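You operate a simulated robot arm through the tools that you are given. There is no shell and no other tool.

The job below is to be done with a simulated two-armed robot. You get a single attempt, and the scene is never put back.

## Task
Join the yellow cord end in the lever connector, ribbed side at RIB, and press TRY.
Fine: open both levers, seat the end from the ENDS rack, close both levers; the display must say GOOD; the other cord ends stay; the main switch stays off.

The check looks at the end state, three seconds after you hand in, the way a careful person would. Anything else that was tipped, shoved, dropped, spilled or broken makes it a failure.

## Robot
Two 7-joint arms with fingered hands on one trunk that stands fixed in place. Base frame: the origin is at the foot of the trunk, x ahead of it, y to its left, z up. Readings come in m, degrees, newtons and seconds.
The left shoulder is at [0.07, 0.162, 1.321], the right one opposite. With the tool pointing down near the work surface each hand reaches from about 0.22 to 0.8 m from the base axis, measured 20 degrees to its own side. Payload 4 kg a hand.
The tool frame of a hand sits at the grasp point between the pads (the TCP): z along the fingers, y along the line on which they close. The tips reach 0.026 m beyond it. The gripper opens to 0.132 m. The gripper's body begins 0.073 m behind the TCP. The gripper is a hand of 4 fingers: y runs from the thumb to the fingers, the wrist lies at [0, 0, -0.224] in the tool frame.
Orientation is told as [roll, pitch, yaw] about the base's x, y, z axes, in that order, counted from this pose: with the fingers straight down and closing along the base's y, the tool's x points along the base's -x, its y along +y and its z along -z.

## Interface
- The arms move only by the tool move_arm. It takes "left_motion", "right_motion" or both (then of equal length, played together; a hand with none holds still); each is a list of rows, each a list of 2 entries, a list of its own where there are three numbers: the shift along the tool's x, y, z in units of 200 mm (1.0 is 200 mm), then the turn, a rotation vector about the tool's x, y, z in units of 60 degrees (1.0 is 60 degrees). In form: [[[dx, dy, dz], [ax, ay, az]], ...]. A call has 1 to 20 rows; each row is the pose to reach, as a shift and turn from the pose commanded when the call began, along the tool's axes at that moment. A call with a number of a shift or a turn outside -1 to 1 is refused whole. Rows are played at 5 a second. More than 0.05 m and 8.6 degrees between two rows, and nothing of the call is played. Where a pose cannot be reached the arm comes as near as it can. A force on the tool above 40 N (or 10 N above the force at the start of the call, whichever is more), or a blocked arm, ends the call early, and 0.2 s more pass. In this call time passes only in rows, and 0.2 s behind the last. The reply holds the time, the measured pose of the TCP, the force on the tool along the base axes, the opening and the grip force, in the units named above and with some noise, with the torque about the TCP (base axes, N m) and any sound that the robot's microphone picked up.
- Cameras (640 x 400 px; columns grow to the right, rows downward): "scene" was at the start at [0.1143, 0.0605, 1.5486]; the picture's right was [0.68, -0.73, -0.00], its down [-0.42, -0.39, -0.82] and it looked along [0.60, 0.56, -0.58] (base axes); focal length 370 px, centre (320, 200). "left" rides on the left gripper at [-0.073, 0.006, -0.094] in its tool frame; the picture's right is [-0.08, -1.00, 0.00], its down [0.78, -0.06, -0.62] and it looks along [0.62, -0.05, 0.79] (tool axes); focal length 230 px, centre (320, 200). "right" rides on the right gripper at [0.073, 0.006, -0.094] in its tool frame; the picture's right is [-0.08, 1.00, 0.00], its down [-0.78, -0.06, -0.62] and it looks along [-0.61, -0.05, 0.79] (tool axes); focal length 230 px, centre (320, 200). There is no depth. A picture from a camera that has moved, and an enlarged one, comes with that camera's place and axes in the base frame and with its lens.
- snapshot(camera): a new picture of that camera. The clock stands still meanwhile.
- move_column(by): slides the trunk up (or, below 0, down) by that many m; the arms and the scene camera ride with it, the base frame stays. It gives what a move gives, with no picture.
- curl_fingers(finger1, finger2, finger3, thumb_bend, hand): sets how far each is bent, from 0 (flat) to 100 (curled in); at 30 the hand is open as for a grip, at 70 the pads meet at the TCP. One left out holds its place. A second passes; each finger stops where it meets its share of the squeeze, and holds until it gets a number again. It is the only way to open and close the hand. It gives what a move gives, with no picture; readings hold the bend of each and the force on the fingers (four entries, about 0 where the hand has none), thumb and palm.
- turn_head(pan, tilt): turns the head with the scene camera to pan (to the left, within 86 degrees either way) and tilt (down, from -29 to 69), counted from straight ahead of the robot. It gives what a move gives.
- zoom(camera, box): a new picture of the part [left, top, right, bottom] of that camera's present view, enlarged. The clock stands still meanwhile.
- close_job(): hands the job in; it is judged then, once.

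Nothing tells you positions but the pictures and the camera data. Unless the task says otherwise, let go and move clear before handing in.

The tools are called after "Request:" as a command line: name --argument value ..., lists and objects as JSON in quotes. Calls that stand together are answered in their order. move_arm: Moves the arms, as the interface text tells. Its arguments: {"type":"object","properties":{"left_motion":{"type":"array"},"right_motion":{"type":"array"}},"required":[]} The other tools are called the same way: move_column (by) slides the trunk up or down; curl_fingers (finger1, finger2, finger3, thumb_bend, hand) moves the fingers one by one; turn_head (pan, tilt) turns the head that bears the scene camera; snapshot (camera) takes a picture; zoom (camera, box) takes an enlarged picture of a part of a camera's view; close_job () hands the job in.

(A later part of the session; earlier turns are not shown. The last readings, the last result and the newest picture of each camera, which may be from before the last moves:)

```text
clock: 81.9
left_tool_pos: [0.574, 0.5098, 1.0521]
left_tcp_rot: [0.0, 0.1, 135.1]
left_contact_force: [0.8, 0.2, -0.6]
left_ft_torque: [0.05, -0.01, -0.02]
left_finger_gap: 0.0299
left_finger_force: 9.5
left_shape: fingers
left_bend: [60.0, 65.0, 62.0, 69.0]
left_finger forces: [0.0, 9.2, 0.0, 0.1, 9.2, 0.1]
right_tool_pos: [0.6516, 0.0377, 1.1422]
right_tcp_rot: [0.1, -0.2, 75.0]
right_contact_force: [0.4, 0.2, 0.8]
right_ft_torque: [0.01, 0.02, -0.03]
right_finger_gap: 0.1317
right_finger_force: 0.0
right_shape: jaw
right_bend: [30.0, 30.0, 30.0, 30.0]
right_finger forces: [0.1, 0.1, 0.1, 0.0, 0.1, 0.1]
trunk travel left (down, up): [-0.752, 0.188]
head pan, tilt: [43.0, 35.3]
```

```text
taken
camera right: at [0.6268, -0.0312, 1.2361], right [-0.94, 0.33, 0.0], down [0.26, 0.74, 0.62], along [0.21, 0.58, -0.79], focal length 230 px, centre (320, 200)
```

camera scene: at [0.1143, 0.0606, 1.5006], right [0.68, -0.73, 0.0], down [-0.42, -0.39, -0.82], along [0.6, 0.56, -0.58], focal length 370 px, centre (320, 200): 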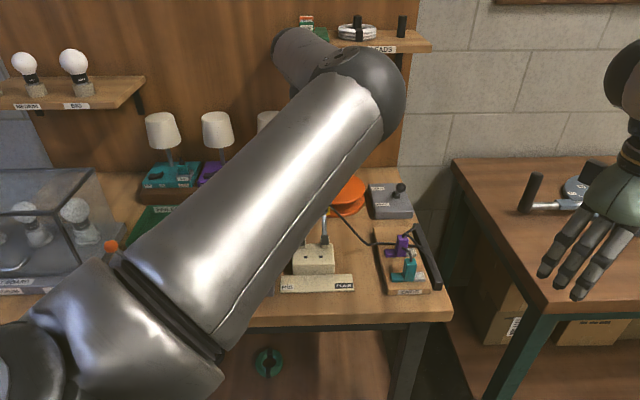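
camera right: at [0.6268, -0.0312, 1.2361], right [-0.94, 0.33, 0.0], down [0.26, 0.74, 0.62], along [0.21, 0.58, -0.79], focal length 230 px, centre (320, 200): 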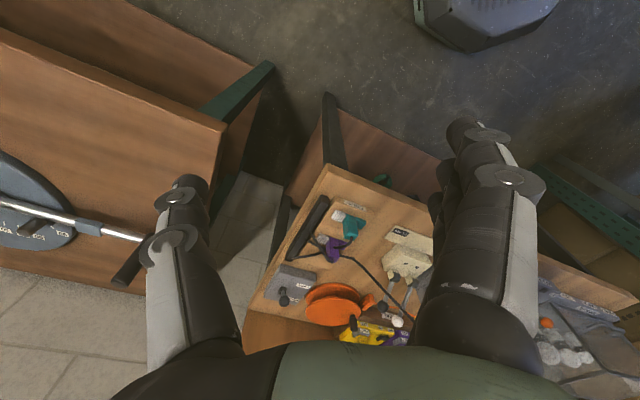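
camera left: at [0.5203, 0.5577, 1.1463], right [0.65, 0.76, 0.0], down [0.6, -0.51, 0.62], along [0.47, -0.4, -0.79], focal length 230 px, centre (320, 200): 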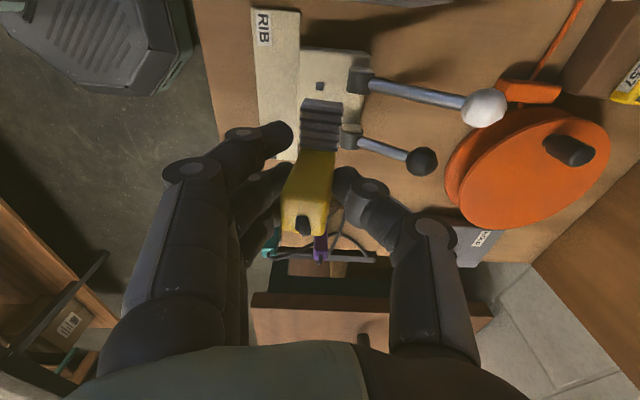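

The ribbed side now faces RIB. I'll tilt the hand 8° to stand the end upright, shift to centre it over the block and lower to a hover. I'm also turning the right hand so that its camera sees the seat.

Request:
move_arm --left_motion '[[[-0.008, -0.009, 0.08], [-0.045, 0, 0]], [[-0.016, -0.018, 0.17], [-0.09, 0, 0]], [[-0.0226, -0.027, 0.25], [-0.133, 0, 0]]]' --right_motion '[[[0, 0, 0], [0, 0, -0.09]], [[0, 0, 0], [0, 0, -0.18]], [[0, 0, 0], [0, 0, -0.27]]]'

Request:
snapshot --camera "left"

Request:
snapshot --camera "right"

```text
clock: 82.7
left_tool_pos: [0.5754, 0.5166, 1.0012]
left_tcp_rot: [8.1, 0.0, 135.0]
left_contact_force: [-0.3, -0.3, 0.6]
left_ft_torque: [0.0, -0.02, 0.0]
left_finger_gap: 0.0298
left_finger_force: 9.1
left_shape: fingers
left_bend: [60.0, 65.0, 62.0, 69.0]
left_finger forces: [0.1, 9.2, 0.0, 0.0, 9.2, 0.1]
right_tool_pos: [0.6517, 0.0381, 1.1426]
right_tcp_rot: [-0.1, 0.1, 91.3]
right_contact_force: [-0.5, -0.1, -0.4]
right_ft_torque: [-0.03, -0.01, -0.01]
right_finger_gap: 0.1315
right_finger_force: 0.1
right_shape: jaw
right_bend: [30.0, 30.0, 30.0, 30.0]
right_finger forces: [0.0, 0.0, 0.1, 0.0, 0.0, 0.2]
trunk travel left (down, up): [-0.752, 0.188]
head pan, tilt: [43.0, 35.3]
```

```text
taken
camera left: at [0.5305, 0.5745, 1.095], right [0.64, 0.75, -0.14], down [0.66, -0.45, 0.6], along [0.39, -0.48, -0.79], focal length 230 px, centre (320, 200)
```

left: 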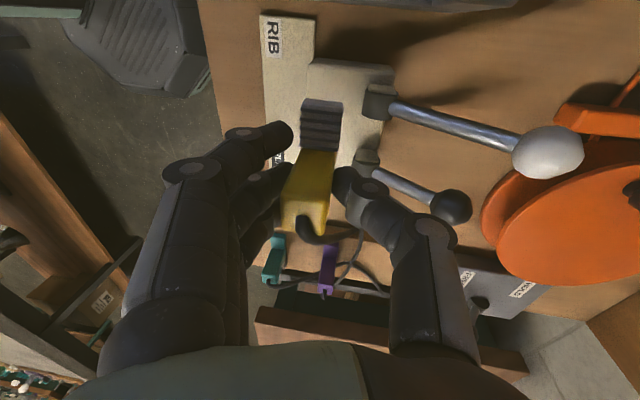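

```text
taken
camera right: at [0.6471, -0.0349, 1.236], right [-1.0, 0.06, 0.0], down [0.04, 0.79, 0.62], along [0.03, 0.62, -0.79], focal length 230 px, centre (320, 200)
```

right: 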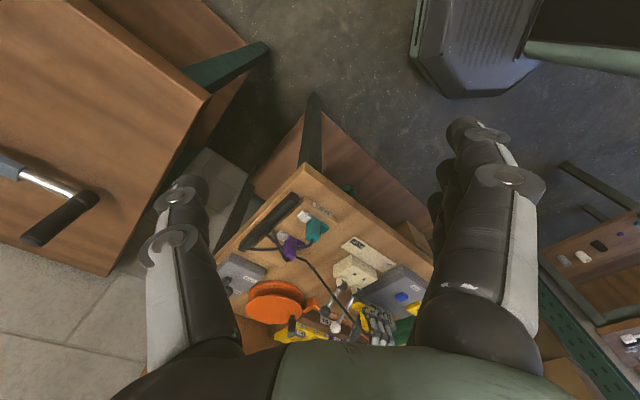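

Request:
zoom --camera "right" --box '[280, 220, 440, 345]'

Request:
zoom --camera "left" --box '[240, 40, 440, 250]'

```text
3.20 times, centred on (360, 282) of right
camera zoom: at [0.6471, -0.0349, 1.236], right [-1.0, 0.06, 0.0], down [0.04, 0.79, 0.62], along [0.03, 0.62, -0.79], focal length 736 px, centre (192, -64)
```

zoom: 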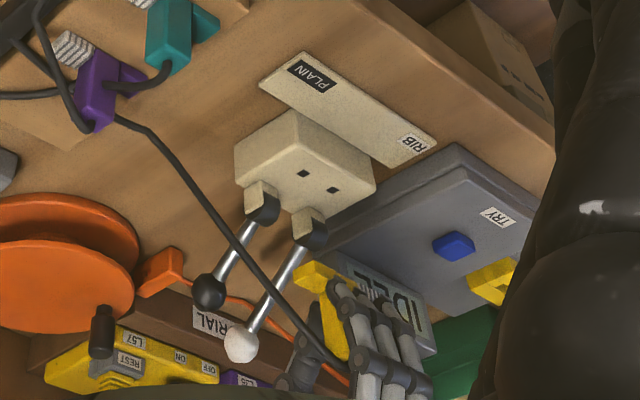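

```text
1.90 times, centred on (340, 145) of left
camera zoom: at [0.5305, 0.5745, 1.095], right [0.64, 0.75, -0.14], down [0.66, -0.45, 0.6], along [0.39, -0.48, -0.79], focal length 438 px, centre (282, 305)
```

zoom: 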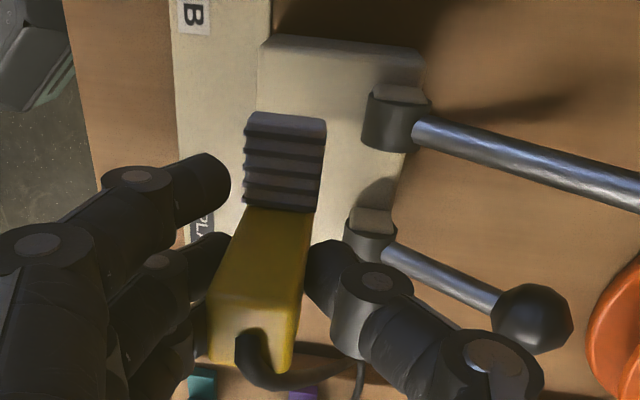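

The end now looks upright, ribbed side towards RIB, and lines up with the block within a few millimetres. I'll lower it to about 10 mm above the block and check from both cameras.

Request:
move_arm --left_motion '[[[0, -0.016, 0.114], [0, 0, 0]], [[0, -0.032, 0.228], [0, 0, 0]], [[0, -0.0486, 0.34], [0, 0, 0]]]'

Request:
zoom --camera "right" --box '[300, 220, 420, 320]'

Request:
zoom --camera "left" --box '[240, 40, 440, 250]'

```text
clock: 83.5
left_tool_pos: [0.5759, 0.5172, 0.933]
left_tcp_rot: [8.0, 0.0, 134.9]
left_contact_force: [0.3, 0.1, -0.5]
left_ft_torque: [0.0, -0.01, 0.0]
left_finger_gap: 0.0301
left_finger_force: 9.4
left_shape: fingers
left_bend: [60.0, 65.0, 62.0, 69.0]
left_finger forces: [0.0, 9.2, 0.1, 0.0, 9.1, 0.0]
right_tool_pos: [0.6518, 0.0376, 1.144]
right_tcp_rot: [0.0, 0.1, 91.3]
right_contact_force: [0.5, 0.4, -0.6]
right_ft_torque: [-0.01, 0.01, 0.01]
right_finger_gap: 0.132
right_finger_force: 0.1
right_shape: jaw
right_bend: [30.0, 30.0, 30.0, 30.0]
right_finger forces: [0.1, 0.0, 0.0, 0.0, 0.0, 0.0]
trunk travel left (down, up): [-0.752, 0.188]
head pan, tilt: [43.0, 35.3]
```

```text
4.00 times, centred on (360, 270) of right
camera zoom: at [0.6471, -0.0353, 1.2361], right [-1.0, 0.06, 0.0], down [0.04, 0.79, 0.62], along [0.04, 0.62, -0.79], focal length 920 px, centre (160, -80)
```

zoom: 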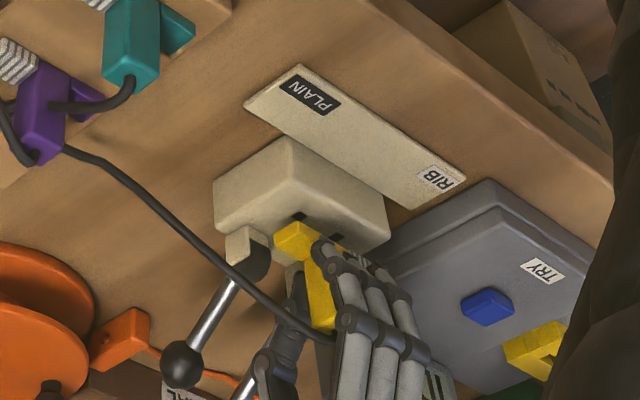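

```text
1.90 times, centred on (340, 145) of left
camera zoom: at [0.5312, 0.5736, 1.027], right [0.64, 0.75, -0.14], down [0.66, -0.45, 0.6], along [0.39, -0.48, -0.79], focal length 438 px, centre (282, 305)
```

zoom: 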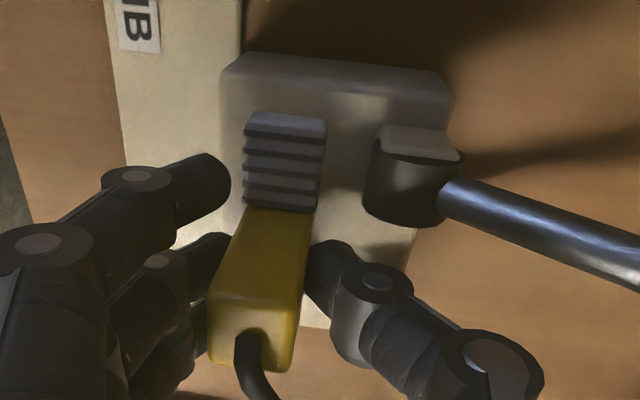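

Request:
zoom --camera "right" --box '[325, 245, 385, 305]'

Request:
zoom --camera "left" --box '[270, 50, 370, 150]'

```text
6.67 times, centred on (355, 275) of right
camera zoom: at [0.6471, -0.0353, 1.2361], right [-1.0, 0.06, 0.0], down [0.04, 0.79, 0.62], along [0.04, 0.62, -0.79], focal length 1534 px, centre (87, -300)
```

zoom: 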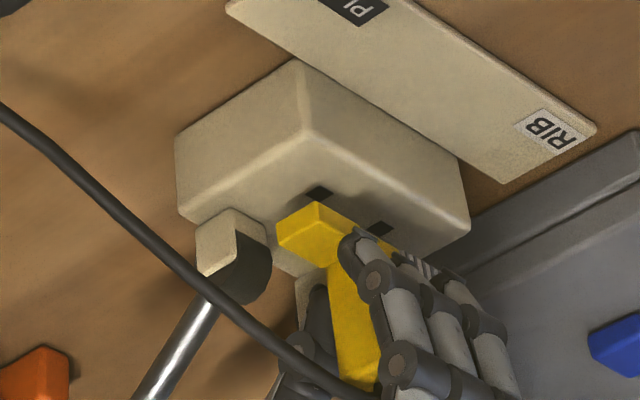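

```text
4.00 times, centred on (320, 100) of left
camera zoom: at [0.5312, 0.5736, 1.027], right [0.64, 0.75, -0.14], down [0.66, -0.45, 0.6], along [0.39, -0.48, -0.79], focal length 920 px, centre (320, 600)
```

zoom: 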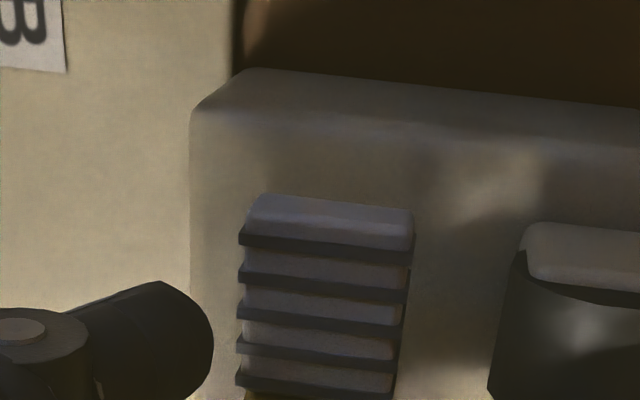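

The cameras suggest the end may sit a little towards RIB, but heights are uncertain. I'll lower it to within a few millimetres of the block so I can compare it with the block and holes at the same depth.

Request:
move_arm --left_motion '[[[0, -0.0049, 0.0347], [0, 0, 0]]]'

Request:
zoom --camera "right" --box '[325, 245, 385, 305]'

Request:
zoom --camera "left" --box '[270, 50, 370, 150]'

```text
clock: 83.9
left_tool_pos: [0.5753, 0.5173, 0.9273]
left_tcp_rot: [8.0, 0.0, 135.0]
left_contact_force: [0.1, 0.5, -0.3]
left_ft_torque: [0.01, 0.0, 0.01]
left_finger_gap: 0.03
left_finger_force: 9.2
left_shape: fingers
left_bend: [60.0, 65.0, 62.0, 69.0]
left_finger forces: [0.0, 9.2, 0.0, 0.0, 9.2, 0.1]
right_tool_pos: [0.6522, 0.0377, 1.1433]
right_tcp_rot: [0.0, 0.0, 91.3]
right_contact_force: [0.0, 0.0, -1.2]
right_ft_torque: [0.01, -0.01, 0.0]
right_finger_gap: 0.1318
right_finger_force: 0.0
right_shape: jaw
right_bend: [30.0, 30.0, 30.0, 30.0]
right_finger forces: [0.0, 0.0, 0.0, 0.0, 0.0, 0.1]
trunk travel left (down, up): [-0.752, 0.188]
head pan, tilt: [43.0, 35.3]
```

```text
6.67 times, centred on (355, 275) of right
camera zoom: at [0.6471, -0.0353, 1.2361], right [-1.0, 0.06, 0.0], down [0.04, 0.79, 0.62], along [0.04, 0.62, -0.79], focal length 1534 px, centre (87, -300)
```

zoom: 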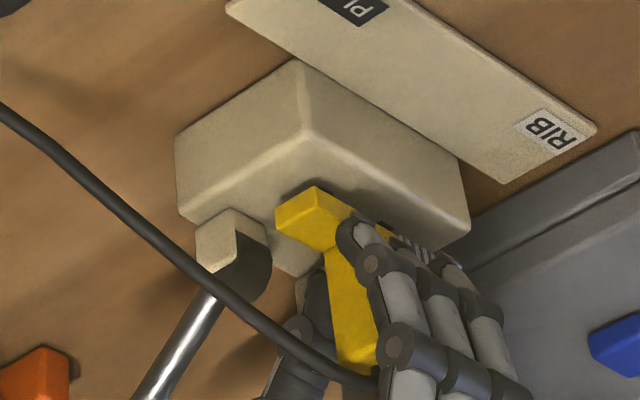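

```text
4.00 times, centred on (320, 100) of left
camera zoom: at [0.531, 0.5735, 1.0204], right [0.64, 0.75, -0.14], down [0.66, -0.45, 0.6], along [0.39, -0.48, -0.79], focal length 920 px, centre (320, 600)
```

zoom: 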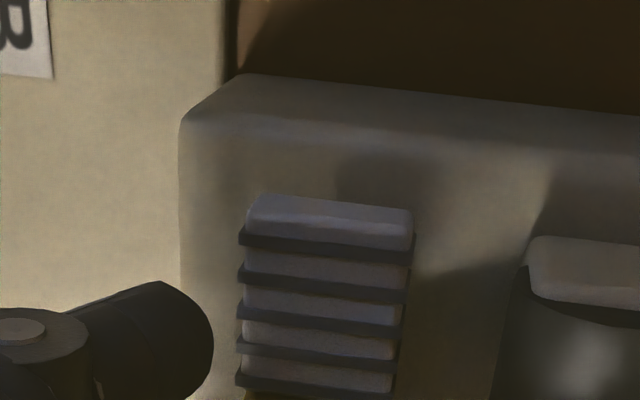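

Request:
move_arm --left_motion '[[[0, -0.0021, 0.0149], [0, 0, 0]]]'

Request:
move_arm --left_motion '[[[0, -0.0021, 0.0149], [0, 0, 0]]]'

```text
clock: 84.3
left_tool_pos: [0.5752, 0.5174, 0.9236]
left_tcp_rot: [8.1, -0.1, 135.0]
left_contact_force: [0.6, -0.1, -0.6]
left_ft_torque: [0.02, -0.04, 0.0]
left_finger_gap: 0.0297
left_finger_force: 9.5
left_shape: fingers
left_bend: [60.0, 65.0, 62.0, 69.0]
left_finger forces: [0.0, 9.3, 0.0, 0.0, 9.2, 0.0]
right_tool_pos: [0.6507, 0.0382, 1.1434]
right_tcp_rot: [0.1, -0.1, 91.1]
right_contact_force: [-0.6, -0.6, -0.8]
right_ft_torque: [-0.01, -0.02, -0.01]
right_finger_gap: 0.1322
right_finger_force: 0.0
right_shape: jaw
right_bend: [30.0, 30.0, 30.0, 30.0]
right_finger forces: [0.0, 0.0, 0.0, 0.0, 0.0, 0.0]
trunk travel left (down, up): [-0.752, 0.188]
head pan, tilt: [43.0, 35.3]
```

```text
clock: 84.7
left_tool_pos: [0.5744, 0.5168, 0.9194]
left_tcp_rot: [8.0, 0.0, 135.0]
left_contact_force: [0.3, -0.1, -0.7]
left_ft_torque: [0.02, 0.0, 0.03]
left_finger_gap: 0.0299
left_finger_force: 9.3
left_shape: fingers
left_bend: [60.0, 65.0, 62.0, 69.0]
left_finger forces: [0.0, 9.2, 0.0, 0.0, 9.2, 0.0]
right_tool_pos: [0.6514, 0.0368, 1.1421]
right_tcp_rot: [0.0, 0.0, 91.2]
right_contact_force: [0.4, 0.4, -1.0]
right_ft_torque: [0.0, -0.05, 0.0]
right_finger_gap: 0.1318
right_finger_force: 0.0
right_shape: jaw
right_bend: [30.0, 30.0, 30.0, 30.0]
right_finger forces: [0.0, 0.0, 0.0, 0.0, 0.1, 0.1]
trunk travel left (down, up): [-0.752, 0.188]
head pan, tilt: [43.0, 35.3]
```

Request:
zoom --camera "right" --box '[325, 245, 385, 305]'

Request:
zoom --camera "left" --box '[270, 50, 370, 150]'

```text
6.67 times, centred on (355, 275) of right
camera zoom: at [0.647, -0.0355, 1.2362], right [-1.0, 0.06, 0.0], down [0.04, 0.79, 0.62], along [0.04, 0.62, -0.79], focal length 1534 px, centre (87, -300)
```

zoom: 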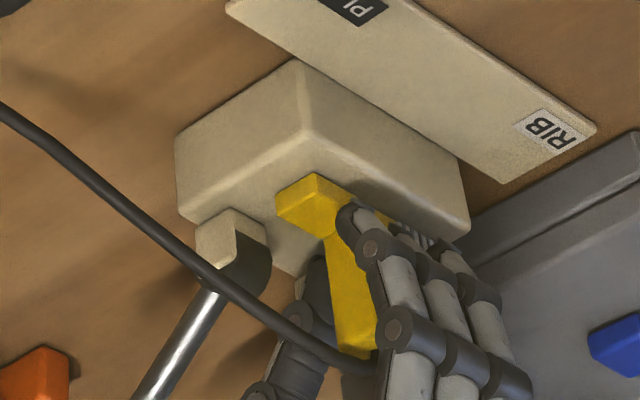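

```text
4.00 times, centred on (320, 100) of left
camera zoom: at [0.5302, 0.574, 1.014], right [0.64, 0.75, -0.14], down [0.66, -0.45, 0.6], along [0.39, -0.48, -0.79], focal length 920 px, centre (320, 600)
```

zoom: 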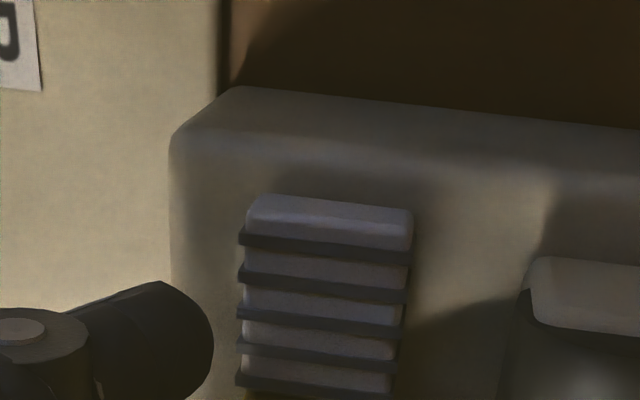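

No contact yet, with a gap of about 2 mm. Both cameras agree that the end sits about 9 mm too far towards RIB and is well centred front-to-back. I'll shift it 9 mm towards PLAIN.

Request:
move_arm --left_motion '[[[0.0, 0.001, -0.0075], [0, 0, 0]], [[0.0225, 0.001, -0.0075], [0, 0, 0]], [[0.045, 0.001, -0.0075], [0, 0, 0]]]'

Request:
zoom --camera "right" --box '[325, 245, 385, 305]'

Request:
zoom --camera "left" --box '[240, 40, 440, 250]'

```text
clock: 85.5
left_tool_pos: [0.5789, 0.513, 0.9226]
left_tcp_rot: [7.9, -0.1, 135.1]
left_contact_force: [-3.5, 3.8, 1.8]
left_ft_torque: [0.04, 0.07, -0.05]
left_finger_gap: 0.0291
left_finger_force: 10.0
left_shape: fingers
left_bend: [60.0, 65.0, 62.0, 69.0]
left_finger forces: [0.1, 9.8, 0.0, 0.0, 9.5, 0.1]
right_tool_pos: [0.6511, 0.0383, 1.1436]
right_tcp_rot: [-0.1, 0.1, 91.1]
right_contact_force: [0.0, -0.6, -1.1]
right_ft_torque: [0.01, 0.01, 0.03]
right_finger_gap: 0.1316
right_finger_force: 0.0
right_shape: jaw
right_bend: [30.0, 30.0, 30.0, 30.0]
right_finger forces: [0.1, 0.0, 0.0, 0.0, 0.0, 0.0]
trunk travel left (down, up): [-0.752, 0.188]
head pan, tilt: [43.0, 35.3]
```

```text
6.67 times, centred on (355, 275) of right
camera zoom: at [0.6459, -0.0344, 1.2368], right [-1.0, 0.06, 0.0], down [0.04, 0.79, 0.62], along [0.04, 0.62, -0.79], focal length 1534 px, centre (87, -300)
```

zoom: 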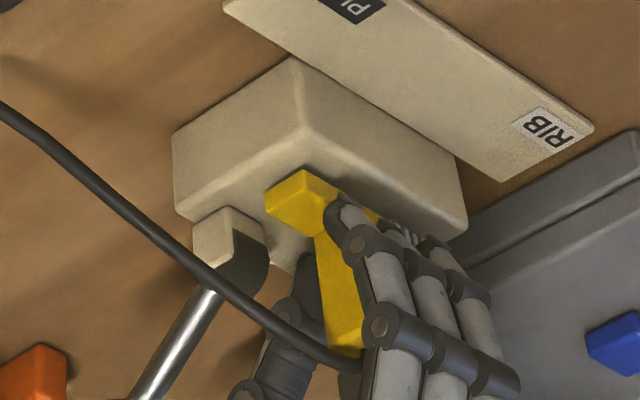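

```text
1.90 times, centred on (340, 145) of left
camera zoom: at [0.5341, 0.5691, 1.0163], right [0.64, 0.75, -0.14], down [0.66, -0.45, 0.6], along [0.39, -0.48, -0.79], focal length 438 px, centre (282, 305)
```

zoom: 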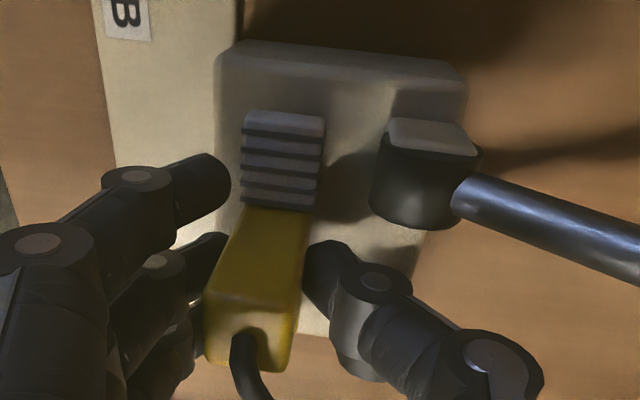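

The move met about 5 N sideways: my thumb, which sits behind the grip, is touching the black lever's post. I'll back off a little, set the end down on the block (it stands by itself), and re-centre the hand on it.

Request:
move_arm --left_motion '[[[-0.026, 0, 0], [0, 0, 0]]]'

Request:
move_arm --left_motion '[[[0, -0.0021, 0.0149], [0, 0, 0]]]'

Request:
move_arm --left_motion '[[[0, -0.0014, 0.0099], [0, 0, 0]]]'

```text
clock: 85.9
left_tool_pos: [0.5776, 0.5126, 0.9213]
left_tcp_rot: [8.0, 0.0, 134.9]
left_contact_force: [1.9, 0.6, 1.8]
left_ft_torque: [0.04, -0.06, 0.02]
left_finger_gap: 0.0294
left_finger_force: 10.5
left_shape: fingers
left_bend: [60.0, 65.0, 62.0, 69.0]
left_finger forces: [0.0, 9.3, 0.0, 0.0, 10.9, 0.0]
right_tool_pos: [0.6523, 0.0368, 1.1431]
right_tcp_rot: [-0.1, -0.1, 91.1]
right_contact_force: [0.0, -0.4, 0.3]
right_ft_torque: [-0.02, -0.01, -0.04]
right_finger_gap: 0.1318
right_finger_force: 0.0
right_shape: jaw
right_bend: [30.0, 30.0, 30.0, 30.0]
right_finger forces: [0.0, 0.0, 0.0, 0.0, 0.0, 0.0]
trunk travel left (down, up): [-0.752, 0.188]
head pan, tilt: [43.0, 35.3]
```

```text
clock: 86.3
left_tool_pos: [0.5782, 0.5135, 0.9198]
left_tcp_rot: [7.9, 0.1, 135.0]
left_contact_force: [4.7, -0.9, 1.9]
left_ft_torque: [-0.01, -0.1, 0.04]
left_finger_gap: 0.0297
left_finger_force: 10.9
left_shape: fingers
left_bend: [60.0, 65.0, 62.0, 69.0]
left_finger forces: [0.0, 9.3, 0.0, 0.0, 11.8, 0.1]
right_tool_pos: [0.6522, 0.0363, 1.1424]
right_tcp_rot: [0.1, -0.1, 91.2]
right_contact_force: [-0.4, -1.0, -0.2]
right_ft_torque: [0.0, 0.04, 0.02]
right_finger_gap: 0.1319
right_finger_force: 0.0
right_shape: jaw
right_bend: [30.0, 30.0, 30.0, 30.0]
right_finger forces: [0.0, 0.0, 0.1, 0.0, 0.0, 0.1]
trunk travel left (down, up): [-0.752, 0.188]
head pan, tilt: [43.0, 35.3]
```

```text
clock: 86.7
left_tool_pos: [0.5775, 0.513, 0.9185]
left_tcp_rot: [7.8, 0.1, 134.9]
left_contact_force: [7.0, -1.6, 7.9]
left_ft_torque: [-0.05, -0.1, 0.03]
left_finger_gap: 0.0296
left_finger_force: 11.3
left_shape: fingers
left_bend: [60.0, 66.0, 62.0, 69.0]
left_finger forces: [0.1, 9.9, 0.0, 0.0, 13.2, 0.0]
right_tool_pos: [0.651, 0.0358, 1.1427]
right_tcp_rot: [0.0, -0.1, 91.2]
right_contact_force: [0.0, 0.3, -0.2]
right_ft_torque: [0.02, -0.01, 0.01]
right_finger_gap: 0.1319
right_finger_force: 0.1
right_shape: jaw
right_bend: [30.0, 30.0, 30.0, 30.0]
right_finger forces: [0.0, 0.0, 0.0, 0.1, 0.0, 0.0]
trunk travel left (down, up): [-0.752, 0.188]
head pan, tilt: [43.0, 35.3]
```

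The forces now push back both ways sideways, which suggests the end is catching in the seat holes. I'll look closely.

Request:
zoom --camera "right" --box '[325, 245, 385, 305]'

Request:
zoom --camera "left" --box '[260, 40, 400, 220]'

Request:
snapshot --camera "scene"

```text
6.67 times, centred on (355, 275) of right
camera zoom: at [0.6469, -0.037, 1.2364], right [-1.0, 0.06, 0.0], down [0.04, 0.78, 0.62], along [0.04, 0.62, -0.79], focal length 1534 px, centre (87, -300)
```

zoom: 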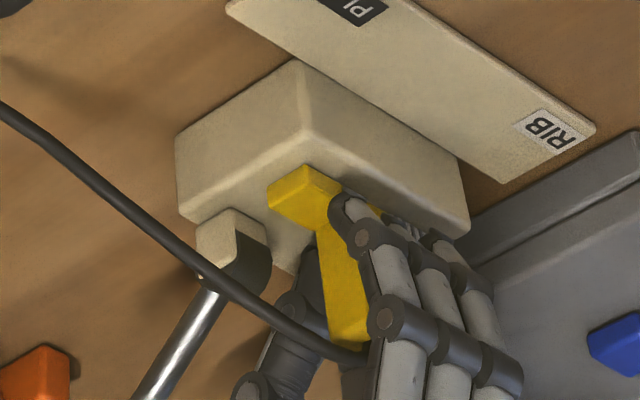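

```text
2.22 times, centred on (330, 130) of left
camera zoom: at [0.533, 0.5697, 1.0123], right [0.65, 0.75, -0.14], down [0.66, -0.45, 0.6], along [0.39, -0.48, -0.79], focal length 511 px, centre (298, 356)
```

zoom: 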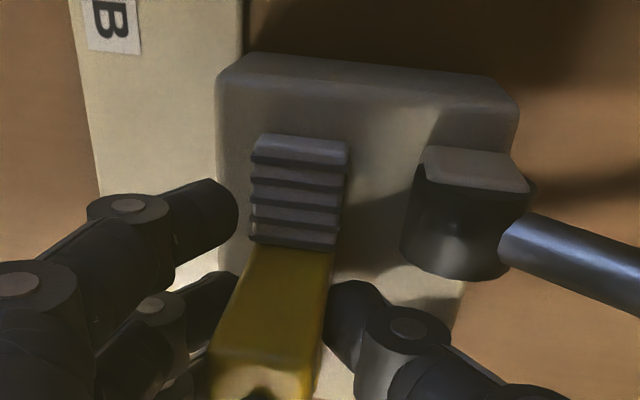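

```text
taken
camera scene: at [0.1143, 0.059, 1.5008], right [0.68, -0.73, 0.0], down [-0.42, -0.39, -0.82], along [0.6, 0.56, -0.58], focal length 370 px, centre (320, 200)
```

scene: 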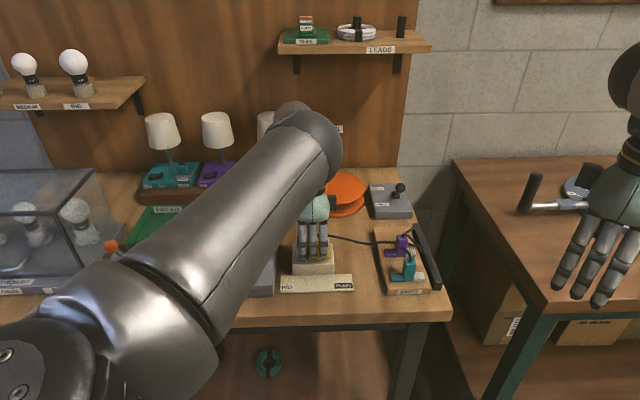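

The end is within about 3 mm of the seat's centre and the side force (6 N towards PLAIN, 4 N towards the back) tells me which way it wants to go. I'll follow that by 1.5 mm in each direction.

Request:
move_arm --left_motion '[[[0.0085, -0.0075, 0], [0, 0, 0]]]'

Request:
zoom --camera "right" --box '[325, 245, 385, 305]'

```text
clock: 87.1
left_tool_pos: [0.5783, 0.5132, 0.918]
left_tcp_rot: [7.8, 0.0, 135.0]
left_contact_force: [2.3, -1.2, 8.2]
left_ft_torque: [-0.11, 0.01, 0.01]
left_finger_gap: 0.0292
left_finger_force: 10.8
left_shape: fingers
left_bend: [60.0, 66.0, 62.0, 70.0]
left_finger forces: [0.0, 10.3, 0.0, 0.0, 11.7, 0.1]
right_tool_pos: [0.6504, 0.0363, 1.1461]
right_tcp_rot: [0.0, -0.1, 91.2]
right_contact_force: [0.0, 0.2, -0.7]
right_ft_torque: [-0.01, -0.05, 0.04]
right_finger_gap: 0.1319
right_finger_force: 0.1
right_shape: jaw
right_bend: [30.0, 30.0, 30.0, 30.0]
right_finger forces: [0.0, 0.1, 0.1, 0.0, 0.0, 0.1]
trunk travel left (down, up): [-0.752, 0.188]
head pan, tilt: [43.0, 35.3]
```

```text
6.67 times, centred on (355, 275) of right
camera zoom: at [0.6459, -0.0363, 1.2367], right [-1.0, 0.06, 0.0], down [0.04, 0.78, 0.62], along [0.04, 0.62, -0.79], focal length 1534 px, centre (87, -300)
```

zoom: 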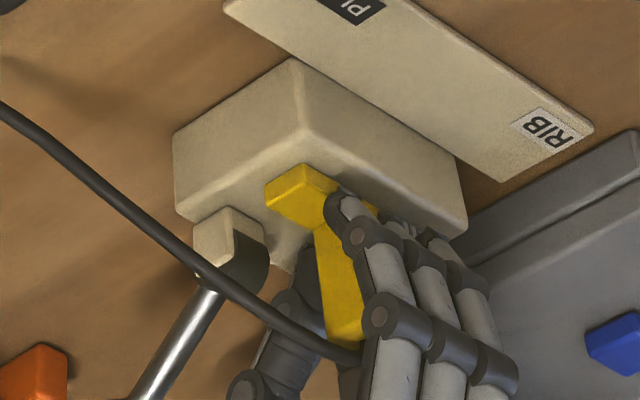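

Side forces dropped to about 2 N with 8 N downward. I'll press down a little more to see if it sinks further.

Request:
move_arm --left_motion '[[[0.004, -0.003, 0.0149], [0, 0, 0]]]'

Request:
zoom --camera "right" --box '[325, 245, 385, 305]'

Request:
zoom --camera "left" --box '[260, 40, 400, 220]'

```text
clock: 87.5
left_tool_pos: [0.5792, 0.5135, 0.9161]
left_tcp_rot: [7.9, 0.0, 135.0]
left_contact_force: [2.7, 0.4, 16.7]
left_ft_torque: [-0.08, 0.04, 0.0]
left_finger_gap: 0.0281
left_finger_force: 13.0
left_shape: fingers
left_bend: [60.0, 67.0, 62.0, 71.0]
left_finger forces: [0.0, 11.3, 0.1, 0.0, 14.5, 0.1]
right_tool_pos: [0.6497, 0.0364, 1.1449]
right_tcp_rot: [-0.2, -0.1, 91.2]
right_contact_force: [0.7, -0.5, -0.6]
right_ft_torque: [-0.01, -0.02, -0.01]
right_finger_gap: 0.1322
right_finger_force: 0.1
right_shape: jaw
right_bend: [30.0, 30.0, 30.0, 30.0]
right_finger forces: [0.0, 0.0, 0.1, 0.0, 0.0, 0.1]
trunk travel left (down, up): [-0.752, 0.188]
head pan, tilt: [43.0, 35.3]
```

```text
6.67 times, centred on (355, 275) of right
camera zoom: at [0.6451, -0.0366, 1.2374], right [-1.0, 0.06, 0.0], down [0.04, 0.78, 0.62], along [0.04, 0.62, -0.79], focal length 1534 px, centre (87, -300)
```

zoom: 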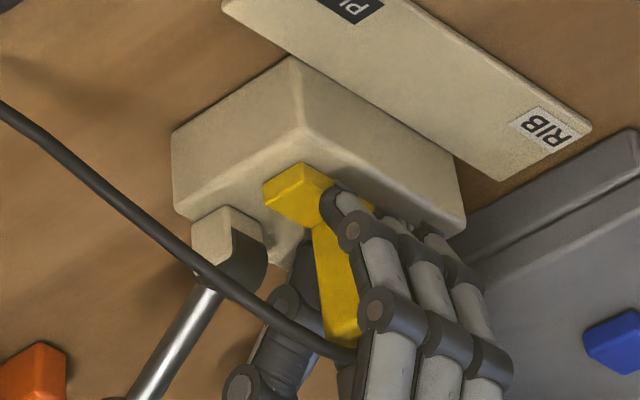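

```text
2.22 times, centred on (330, 130) of left
camera zoom: at [0.534, 0.5702, 1.0101], right [0.64, 0.75, -0.14], down [0.66, -0.45, 0.6], along [0.39, -0.48, -0.79], focal length 511 px, centre (298, 356)
```

zoom: 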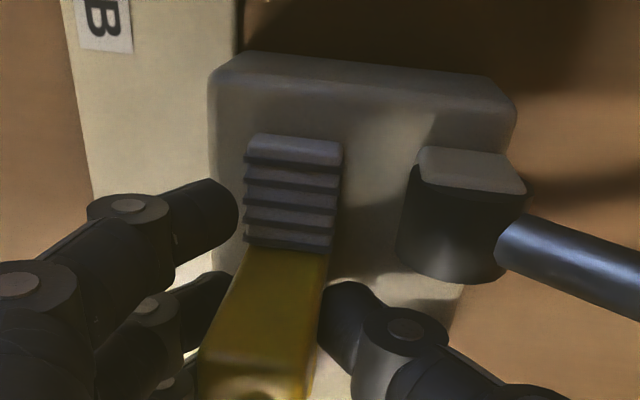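

It's now resting firmly on the block (17 N when pressed) and isn't sinking further, so it looks seated. I'll ease the pressure and loosen the grip slightly to see whether it stays put.

Request:
move_arm --left_motion '[[[0, 0.0014, -0.0099], [0, 0, 0]]]'

Request:
curl_fingers --hand "left" --finger2 63 --thumb_bend 66

Request:
zoom --camera "right" --box '[325, 245, 385, 305]'

Request:
zoom --camera "left" --box '[260, 40, 400, 220]'

```text
clock: 87.9
left_tool_pos: [0.5781, 0.5129, 0.9162]
left_tcp_rot: [7.9, -0.1, 135.0]
left_contact_force: [2.0, 2.9, 13.3]
left_ft_torque: [-0.01, 0.01, -0.04]
left_finger_gap: 0.0284
left_finger_force: 12.5
left_shape: fingers
left_bend: [60.0, 67.0, 62.0, 71.0]
left_finger forces: [0.0, 11.0, 0.0, 0.0, 14.4, 0.1]
right_tool_pos: [0.6507, 0.0375, 1.1435]
right_tcp_rot: [-0.1, -0.1, 91.2]
right_contact_force: [0.4, -0.1, 0.6]
right_ft_torque: [-0.04, 0.01, 0.0]
right_finger_gap: 0.1319
right_finger_force: 0.1
right_shape: jaw
right_bend: [30.0, 30.0, 30.0, 30.0]
right_finger forces: [0.0, 0.1, 0.0, 0.0, 0.1, 0.1]
trunk travel left (down, up): [-0.752, 0.188]
head pan, tilt: [43.0, 35.3]
```

```text
clock: 88.9
left_tool_pos: [0.579, 0.5135, 0.9156]
left_tcp_rot: [7.9, 0.0, 135.0]
left_contact_force: [-1.9, -1.4, -0.2]
left_ft_torque: [0.03, 0.06, -0.01]
left_finger_gap: 0.0309
left_finger_force: 0.6
left_shape: fingers
left_bend: [60.0, 61.0, 62.0, 66.0]
left_finger forces: [0.0, 1.9, 0.0, 0.0, 0.0, 0.0]
right_tool_pos: [0.651, 0.0371, 1.1431]
right_tcp_rot: [-0.1, -0.1, 91.2]
right_contact_force: [-0.5, 0.2, 0.2]
right_ft_torque: [0.01, 0.0, 0.01]
right_finger_gap: 0.1318
right_finger_force: 0.0
right_shape: jaw
right_bend: [30.0, 30.0, 30.0, 30.0]
right_finger forces: [0.1, 0.0, 0.1, 0.0, 0.1, 0.0]
trunk travel left (down, up): [-0.752, 0.188]
head pan, tilt: [43.0, 35.3]
```

```text
6.67 times, centred on (355, 275) of right
camera zoom: at [0.6465, -0.0357, 1.2364], right [-1.0, 0.06, 0.0], down [0.04, 0.79, 0.62], along [0.04, 0.62, -0.79], focal length 1534 px, centre (87, -300)
```

zoom: 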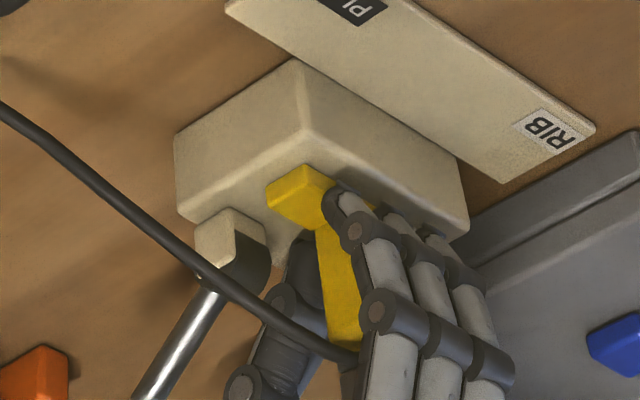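

```text
2.22 times, centred on (330, 130) of left
camera zoom: at [0.5353, 0.57, 1.0097], right [0.64, 0.75, -0.14], down [0.66, -0.45, 0.6], along [0.39, -0.48, -0.79], focal length 511 px, centre (298, 356)
```

zoom: 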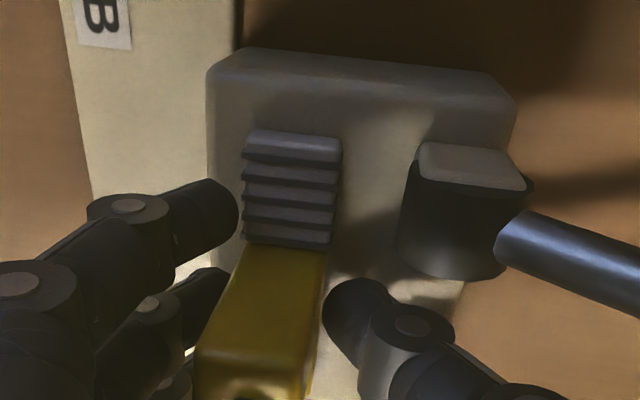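

Request:
curl_fingers --hand "left" --finger1 56 --finger2 57 --finger3 57 --thumb_bend 63

Request:
zoom --camera "right" --box '[325, 245, 385, 305]'

Request:
zoom --camera "left" --box '[240, 40, 400, 240]'

```text
clock: 89.9
left_tool_pos: [0.5802, 0.513, 0.9152]
left_tcp_rot: [8.0, 0.0, 135.0]
left_contact_force: [0.4, -0.2, -0.6]
left_ft_torque: [-0.01, 0.02, -0.01]
left_finger_gap: 0.0403
left_finger_force: 0.1
left_shape: fingers
left_bend: [56.0, 56.0, 56.0, 63.0]
left_finger forces: [0.0, 0.0, 0.0, 0.0, 0.1, 0.0]
right_tool_pos: [0.6515, 0.0379, 1.1424]
right_tcp_rot: [0.0, -0.2, 91.2]
right_contact_force: [-0.4, -0.1, -0.8]
right_ft_torque: [0.02, -0.03, 0.01]
right_finger_gap: 0.1319
right_finger_force: 0.0
right_shape: jaw
right_bend: [30.0, 30.0, 30.0, 30.0]
right_finger forces: [0.1, 0.0, 0.1, 0.0, 0.1, 0.0]
trunk travel left (down, up): [-0.752, 0.188]
head pan, tilt: [43.0, 35.3]
```

```text
6.67 times, centred on (355, 275) of right
camera zoom: at [0.6469, -0.0356, 1.2362], right [-1.0, 0.06, 0.0], down [0.04, 0.79, 0.62], along [0.04, 0.62, -0.79], focal length 1534 px, centre (87, -300)
```

zoom: 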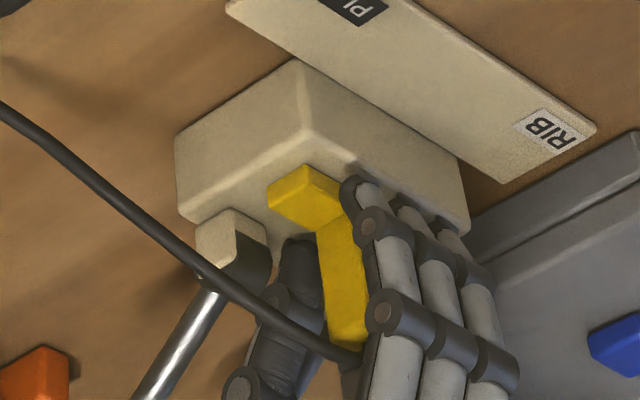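

```text
2.00 times, centred on (320, 140) of left
camera zoom: at [0.5357, 0.5701, 1.0096], right [0.64, 0.75, -0.14], down [0.66, -0.45, 0.6], along [0.39, -0.48, -0.79], focal length 460 px, centre (320, 320)
```

zoom: 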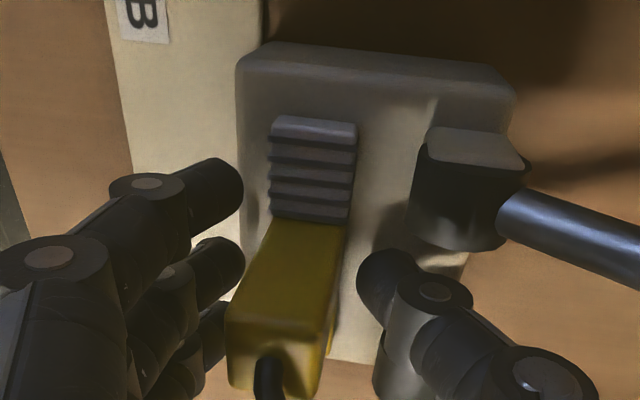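

The end stands freely on the block with no finger contact. I'll open a bit more and withdraw the hand straight up.

Request:
curl_fingers --hand "left" --finger1 50 --finger2 50 --finger3 50 --thumb_bend 60

Request:
move_arm --left_motion '[[[0, 0.014, -0.099], [0, 0, 0]], [[0, 0.028, -0.198], [0, 0, 0]], [[0, 0.049, -0.347], [0, 0, 0]], [[0, 0.077, -0.545], [0, 0, 0]]]'

Request:
zoom --camera "right" --box '[310, 230, 410, 330]'

Request:
snapshot --camera "left"

Request:
snapshot --camera "scene"

```text
clock: 90.9
left_tool_pos: [0.5802, 0.5135, 0.9155]
left_tcp_rot: [8.0, 0.0, 135.0]
left_contact_force: [0.0, 0.3, 0.9]
left_ft_torque: [-0.02, -0.01, 0.03]
left_finger_gap: 0.0537
left_finger_force: 0.4
left_shape: fingers
left_bend: [50.0, 50.0, 50.0, 60.0]
left_finger forces: [0.0, 0.1, 0.1, 0.1, 0.6, 0.1]
right_tool_pos: [0.6515, 0.0356, 1.1428]
right_tcp_rot: [0.0, -0.1, 91.2]
right_contact_force: [-0.8, -0.2, 0.0]
right_ft_torque: [0.0, -0.02, -0.02]
right_finger_gap: 0.1321
right_finger_force: 0.0
right_shape: jaw
right_bend: [30.0, 30.0, 30.0, 30.0]
right_finger forces: [0.1, 0.1, 0.0, 0.0, 0.0, 0.0]
trunk travel left (down, up): [-0.752, 0.188]
head pan, tilt: [43.0, 35.3]
```

```text
clock: 91.9
left_tool_pos: [0.5795, 0.515, 1.0264]
left_tcp_rot: [8.0, 0.0, 135.0]
left_contact_force: [0.0, 0.3, -0.2]
left_ft_torque: [-0.02, 0.01, 0.01]
left_finger_gap: 0.054
left_finger_force: 0.1
left_shape: fingers
left_bend: [50.0, 50.0, 50.0, 60.0]
left_finger forces: [0.1, 0.1, 0.0, 0.0, 0.1, 0.0]
right_tool_pos: [0.6496, 0.0364, 1.1447]
right_tcp_rot: [-0.1, -0.2, 91.2]
right_contact_force: [0.2, -0.4, 0.1]
right_ft_torque: [-0.01, 0.01, 0.01]
right_finger_gap: 0.1319
right_finger_force: 0.1
right_shape: jaw
right_bend: [30.0, 30.0, 30.0, 30.0]
right_finger forces: [0.1, 0.1, 0.0, 0.0, 0.0, 0.0]
trunk travel left (down, up): [-0.752, 0.188]
head pan, tilt: [43.0, 35.3]
```

```text
4.00 times, centred on (360, 280) of right
camera zoom: at [0.6456, -0.0363, 1.2369], right [-1.0, 0.06, 0.0], down [0.04, 0.79, 0.62], along [0.04, 0.62, -0.79], focal length 920 px, centre (160, -120)
```

zoom: 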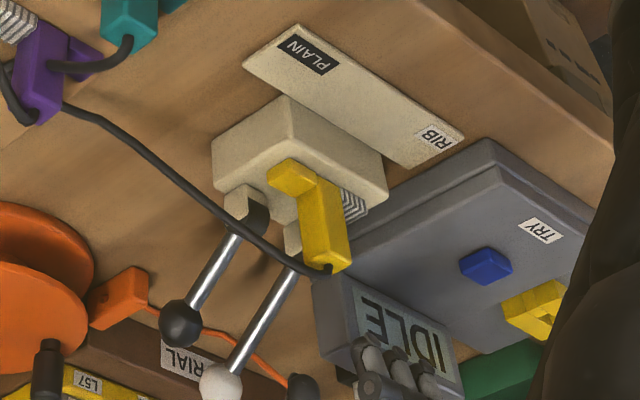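

```text
taken
camera left: at [0.5354, 0.5716, 1.12], right [0.64, 0.75, -0.14], down [0.66, -0.45, 0.6], along [0.39, -0.48, -0.79], focal length 230 px, centre (320, 200)
```

left: 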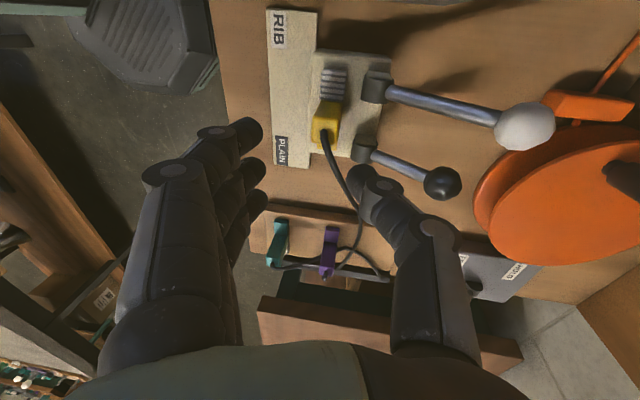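

```text
taken
camera scene: at [0.1127, 0.0597, 1.5007], right [0.68, -0.73, 0.0], down [-0.42, -0.39, -0.82], along [0.6, 0.56, -0.58], focal length 370 px, centre (320, 200)
```

scene: 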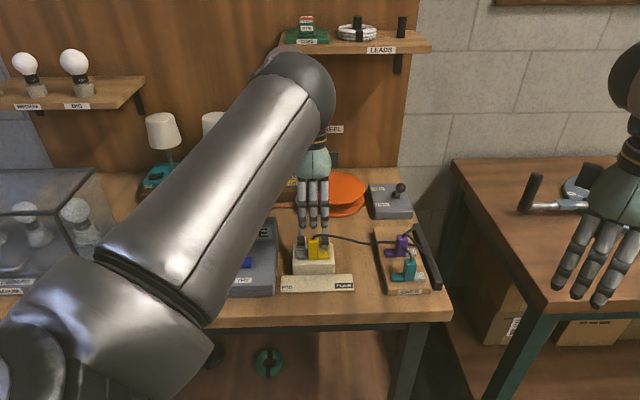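

The yellow end stands on the block with its ribbed side at RIB. I'll zoom in from each camera to judge how well it's centred.

Request:
zoom --camera "right" --box '[335, 245, 385, 305]'

Request:
zoom --camera "left" --box '[290, 30, 410, 170]'

Request:
zoom --camera "scene" --box '[280, 220, 360, 300]'

```text
6.67 times, centred on (360, 275) of right
camera zoom: at [0.6456, -0.0363, 1.2369], right [-1.0, 0.06, 0.0], down [0.04, 0.79, 0.62], along [0.04, 0.62, -0.79], focal length 1534 px, centre (53, -300)
```

zoom: 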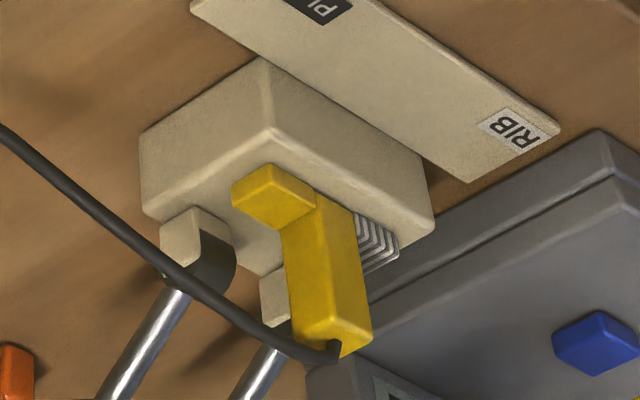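

```text
2.86 times, centred on (350, 100) of left
camera zoom: at [0.5354, 0.5716, 1.12], right [0.64, 0.75, -0.14], down [0.66, -0.45, 0.6], along [0.39, -0.48, -0.79], focal length 657 px, centre (234, 486)
```

zoom: 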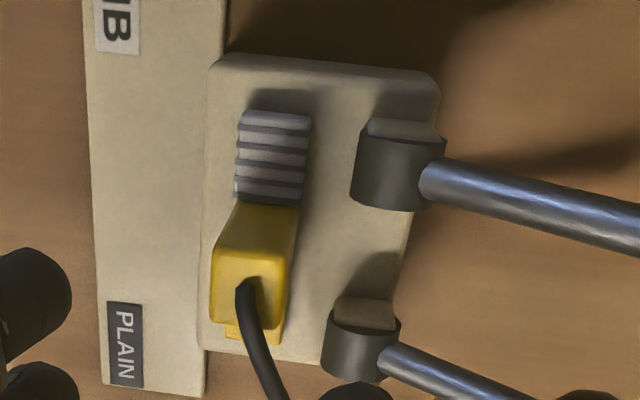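

```text
5.00 times, centred on (320, 260) of scene
camera zoom: at [0.1127, 0.0597, 1.5007], right [0.68, -0.73, 0.0], down [-0.42, -0.39, -0.82], along [0.6, 0.56, -0.58], focal length 1849 px, centre (320, -100)
```

zoom: 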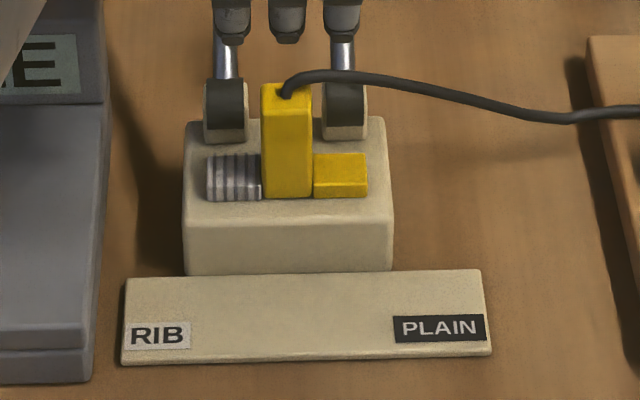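

From the head camera the end sits centred between the lever posts, ribbed side at RIB, and the base covers both holes. Next I'll close the levers. First I'll raise the hand, straighten it and turn it back to yaw 45°.

Request:
move_arm --left_motion '[[[0, 0.016, -0.115], [0.045, 0, 0]], [[0, 0.033, -0.23], [0.09, 0, 0]], [[0, 0.049, -0.347], [0.133, 0, 0]]]'

Request:
move_arm --left_motion '[[[-0.011, -0.029, 0], [0, 0, 0.125]], [[-0.022, -0.058, 0], [0, 0, 0.25]], [[-0.032, -0.087, 0], [0, 0, 0.375]], [[-0.043, -0.116, 0], [0, 0, 0.5]], [[-0.054, -0.145, 0], [0, 0, 0.625]], [[-0.065, -0.174, 0], [0, 0, 0.75]], [[-0.076, -0.203, 0], [0, 0, 0.875]], [[-0.0866, -0.2316, 0], [0, 0, 1.0]]]'

Request:
move_arm --left_motion '[[[0, 0, 0], [0, 0, 0.125]], [[0, 0, 0], [0, 0, 0.25]], [[0, 0, 0], [0, 0, 0.375]], [[0, 0, 0], [0, 0, 0.5]]]'

Request:
snapshot --camera "left"

```text
clock: 92.7
left_tool_pos: [0.5813, 0.5119, 1.0958]
left_tcp_rot: [0.1, -0.1, 135.0]
left_contact_force: [0.0, -0.1, -0.5]
left_ft_torque: [0.02, 0.02, -0.02]
left_finger_gap: 0.0538
left_finger_force: 0.1
left_shape: fingers
left_bend: [50.0, 50.0, 50.0, 60.0]
left_finger forces: [0.1, 0.1, 0.0, 0.1, 0.0, 0.0]
right_tool_pos: [0.6529, 0.038, 1.1438]
right_tcp_rot: [0.0, -0.2, 91.3]
right_contact_force: [-0.6, -0.3, 0.1]
right_ft_torque: [0.02, -0.02, 0.0]
right_finger_gap: 0.1316
right_finger_force: 0.1
right_shape: jaw
right_bend: [30.0, 30.0, 30.0, 30.0]
right_finger forces: [0.1, 0.1, 0.0, 0.0, 0.1, 0.0]
trunk travel left (down, up): [-0.752, 0.188]
head pan, tilt: [43.0, 35.3]
```

```text
clock: 94.5
left_tool_pos: [0.6013, 0.5601, 1.0942]
left_tcp_rot: [0.1, 0.1, 74.8]
left_contact_force: [-0.5, -0.4, 0.4]
left_ft_torque: [0.0, -0.03, -0.02]
left_finger_gap: 0.054
left_finger_force: 0.0
left_shape: fingers
left_bend: [50.0, 50.0, 50.0, 60.0]
left_finger forces: [0.1, 0.1, 0.1, 0.0, 0.0, 0.0]
right_tool_pos: [0.6519, 0.0377, 1.1434]
right_tcp_rot: [0.0, 0.0, 91.2]
right_contact_force: [0.1, 0.8, -0.5]
right_ft_torque: [-0.08, 0.02, -0.01]
right_finger_gap: 0.1317
right_finger_force: 0.0
right_shape: jaw
right_bend: [30.0, 30.0, 30.0, 30.0]
right_finger forces: [0.1, 0.0, 0.0, 0.0, 0.0, 0.0]
trunk travel left (down, up): [-0.752, 0.188]
head pan, tilt: [43.0, 35.3]
```

```text
clock: 95.5
left_tool_pos: [0.6011, 0.5596, 1.0966]
left_tcp_rot: [0.0, 0.0, 44.8]
left_contact_force: [0.7, 0.0, 0.8]
left_ft_torque: [-0.04, 0.0, 0.03]
left_finger_gap: 0.0542
left_finger_force: 0.0
left_shape: fingers
left_bend: [50.0, 50.0, 50.0, 60.0]
left_finger forces: [0.0, 0.0, 0.1, 0.0, 0.0, 0.1]
right_tool_pos: [0.6516, 0.0364, 1.1431]
right_tcp_rot: [0.0, -0.1, 91.2]
right_contact_force: [0.2, 0.3, -0.5]
right_ft_torque: [-0.01, 0.01, 0.0]
right_finger_gap: 0.1319
right_finger_force: 0.0
right_shape: jaw
right_bend: [30.0, 30.0, 30.0, 30.0]
right_finger forces: [0.0, 0.0, 0.0, 0.0, 0.0, 0.0]
trunk travel left (down, up): [-0.752, 0.188]
head pan, tilt: [43.0, 35.3]
```

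```text
taken
camera left: at [0.6504, 0.6143, 1.1895], right [0.76, -0.65, 0.0], down [-0.51, -0.6, 0.62], along [-0.4, -0.47, -0.79], focal length 230 px, centre (320, 200)
```

left: 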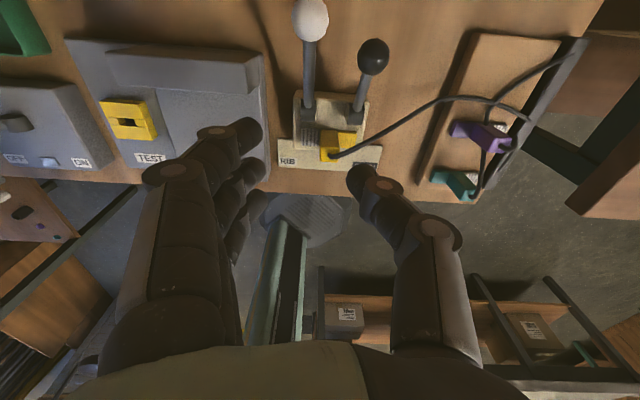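

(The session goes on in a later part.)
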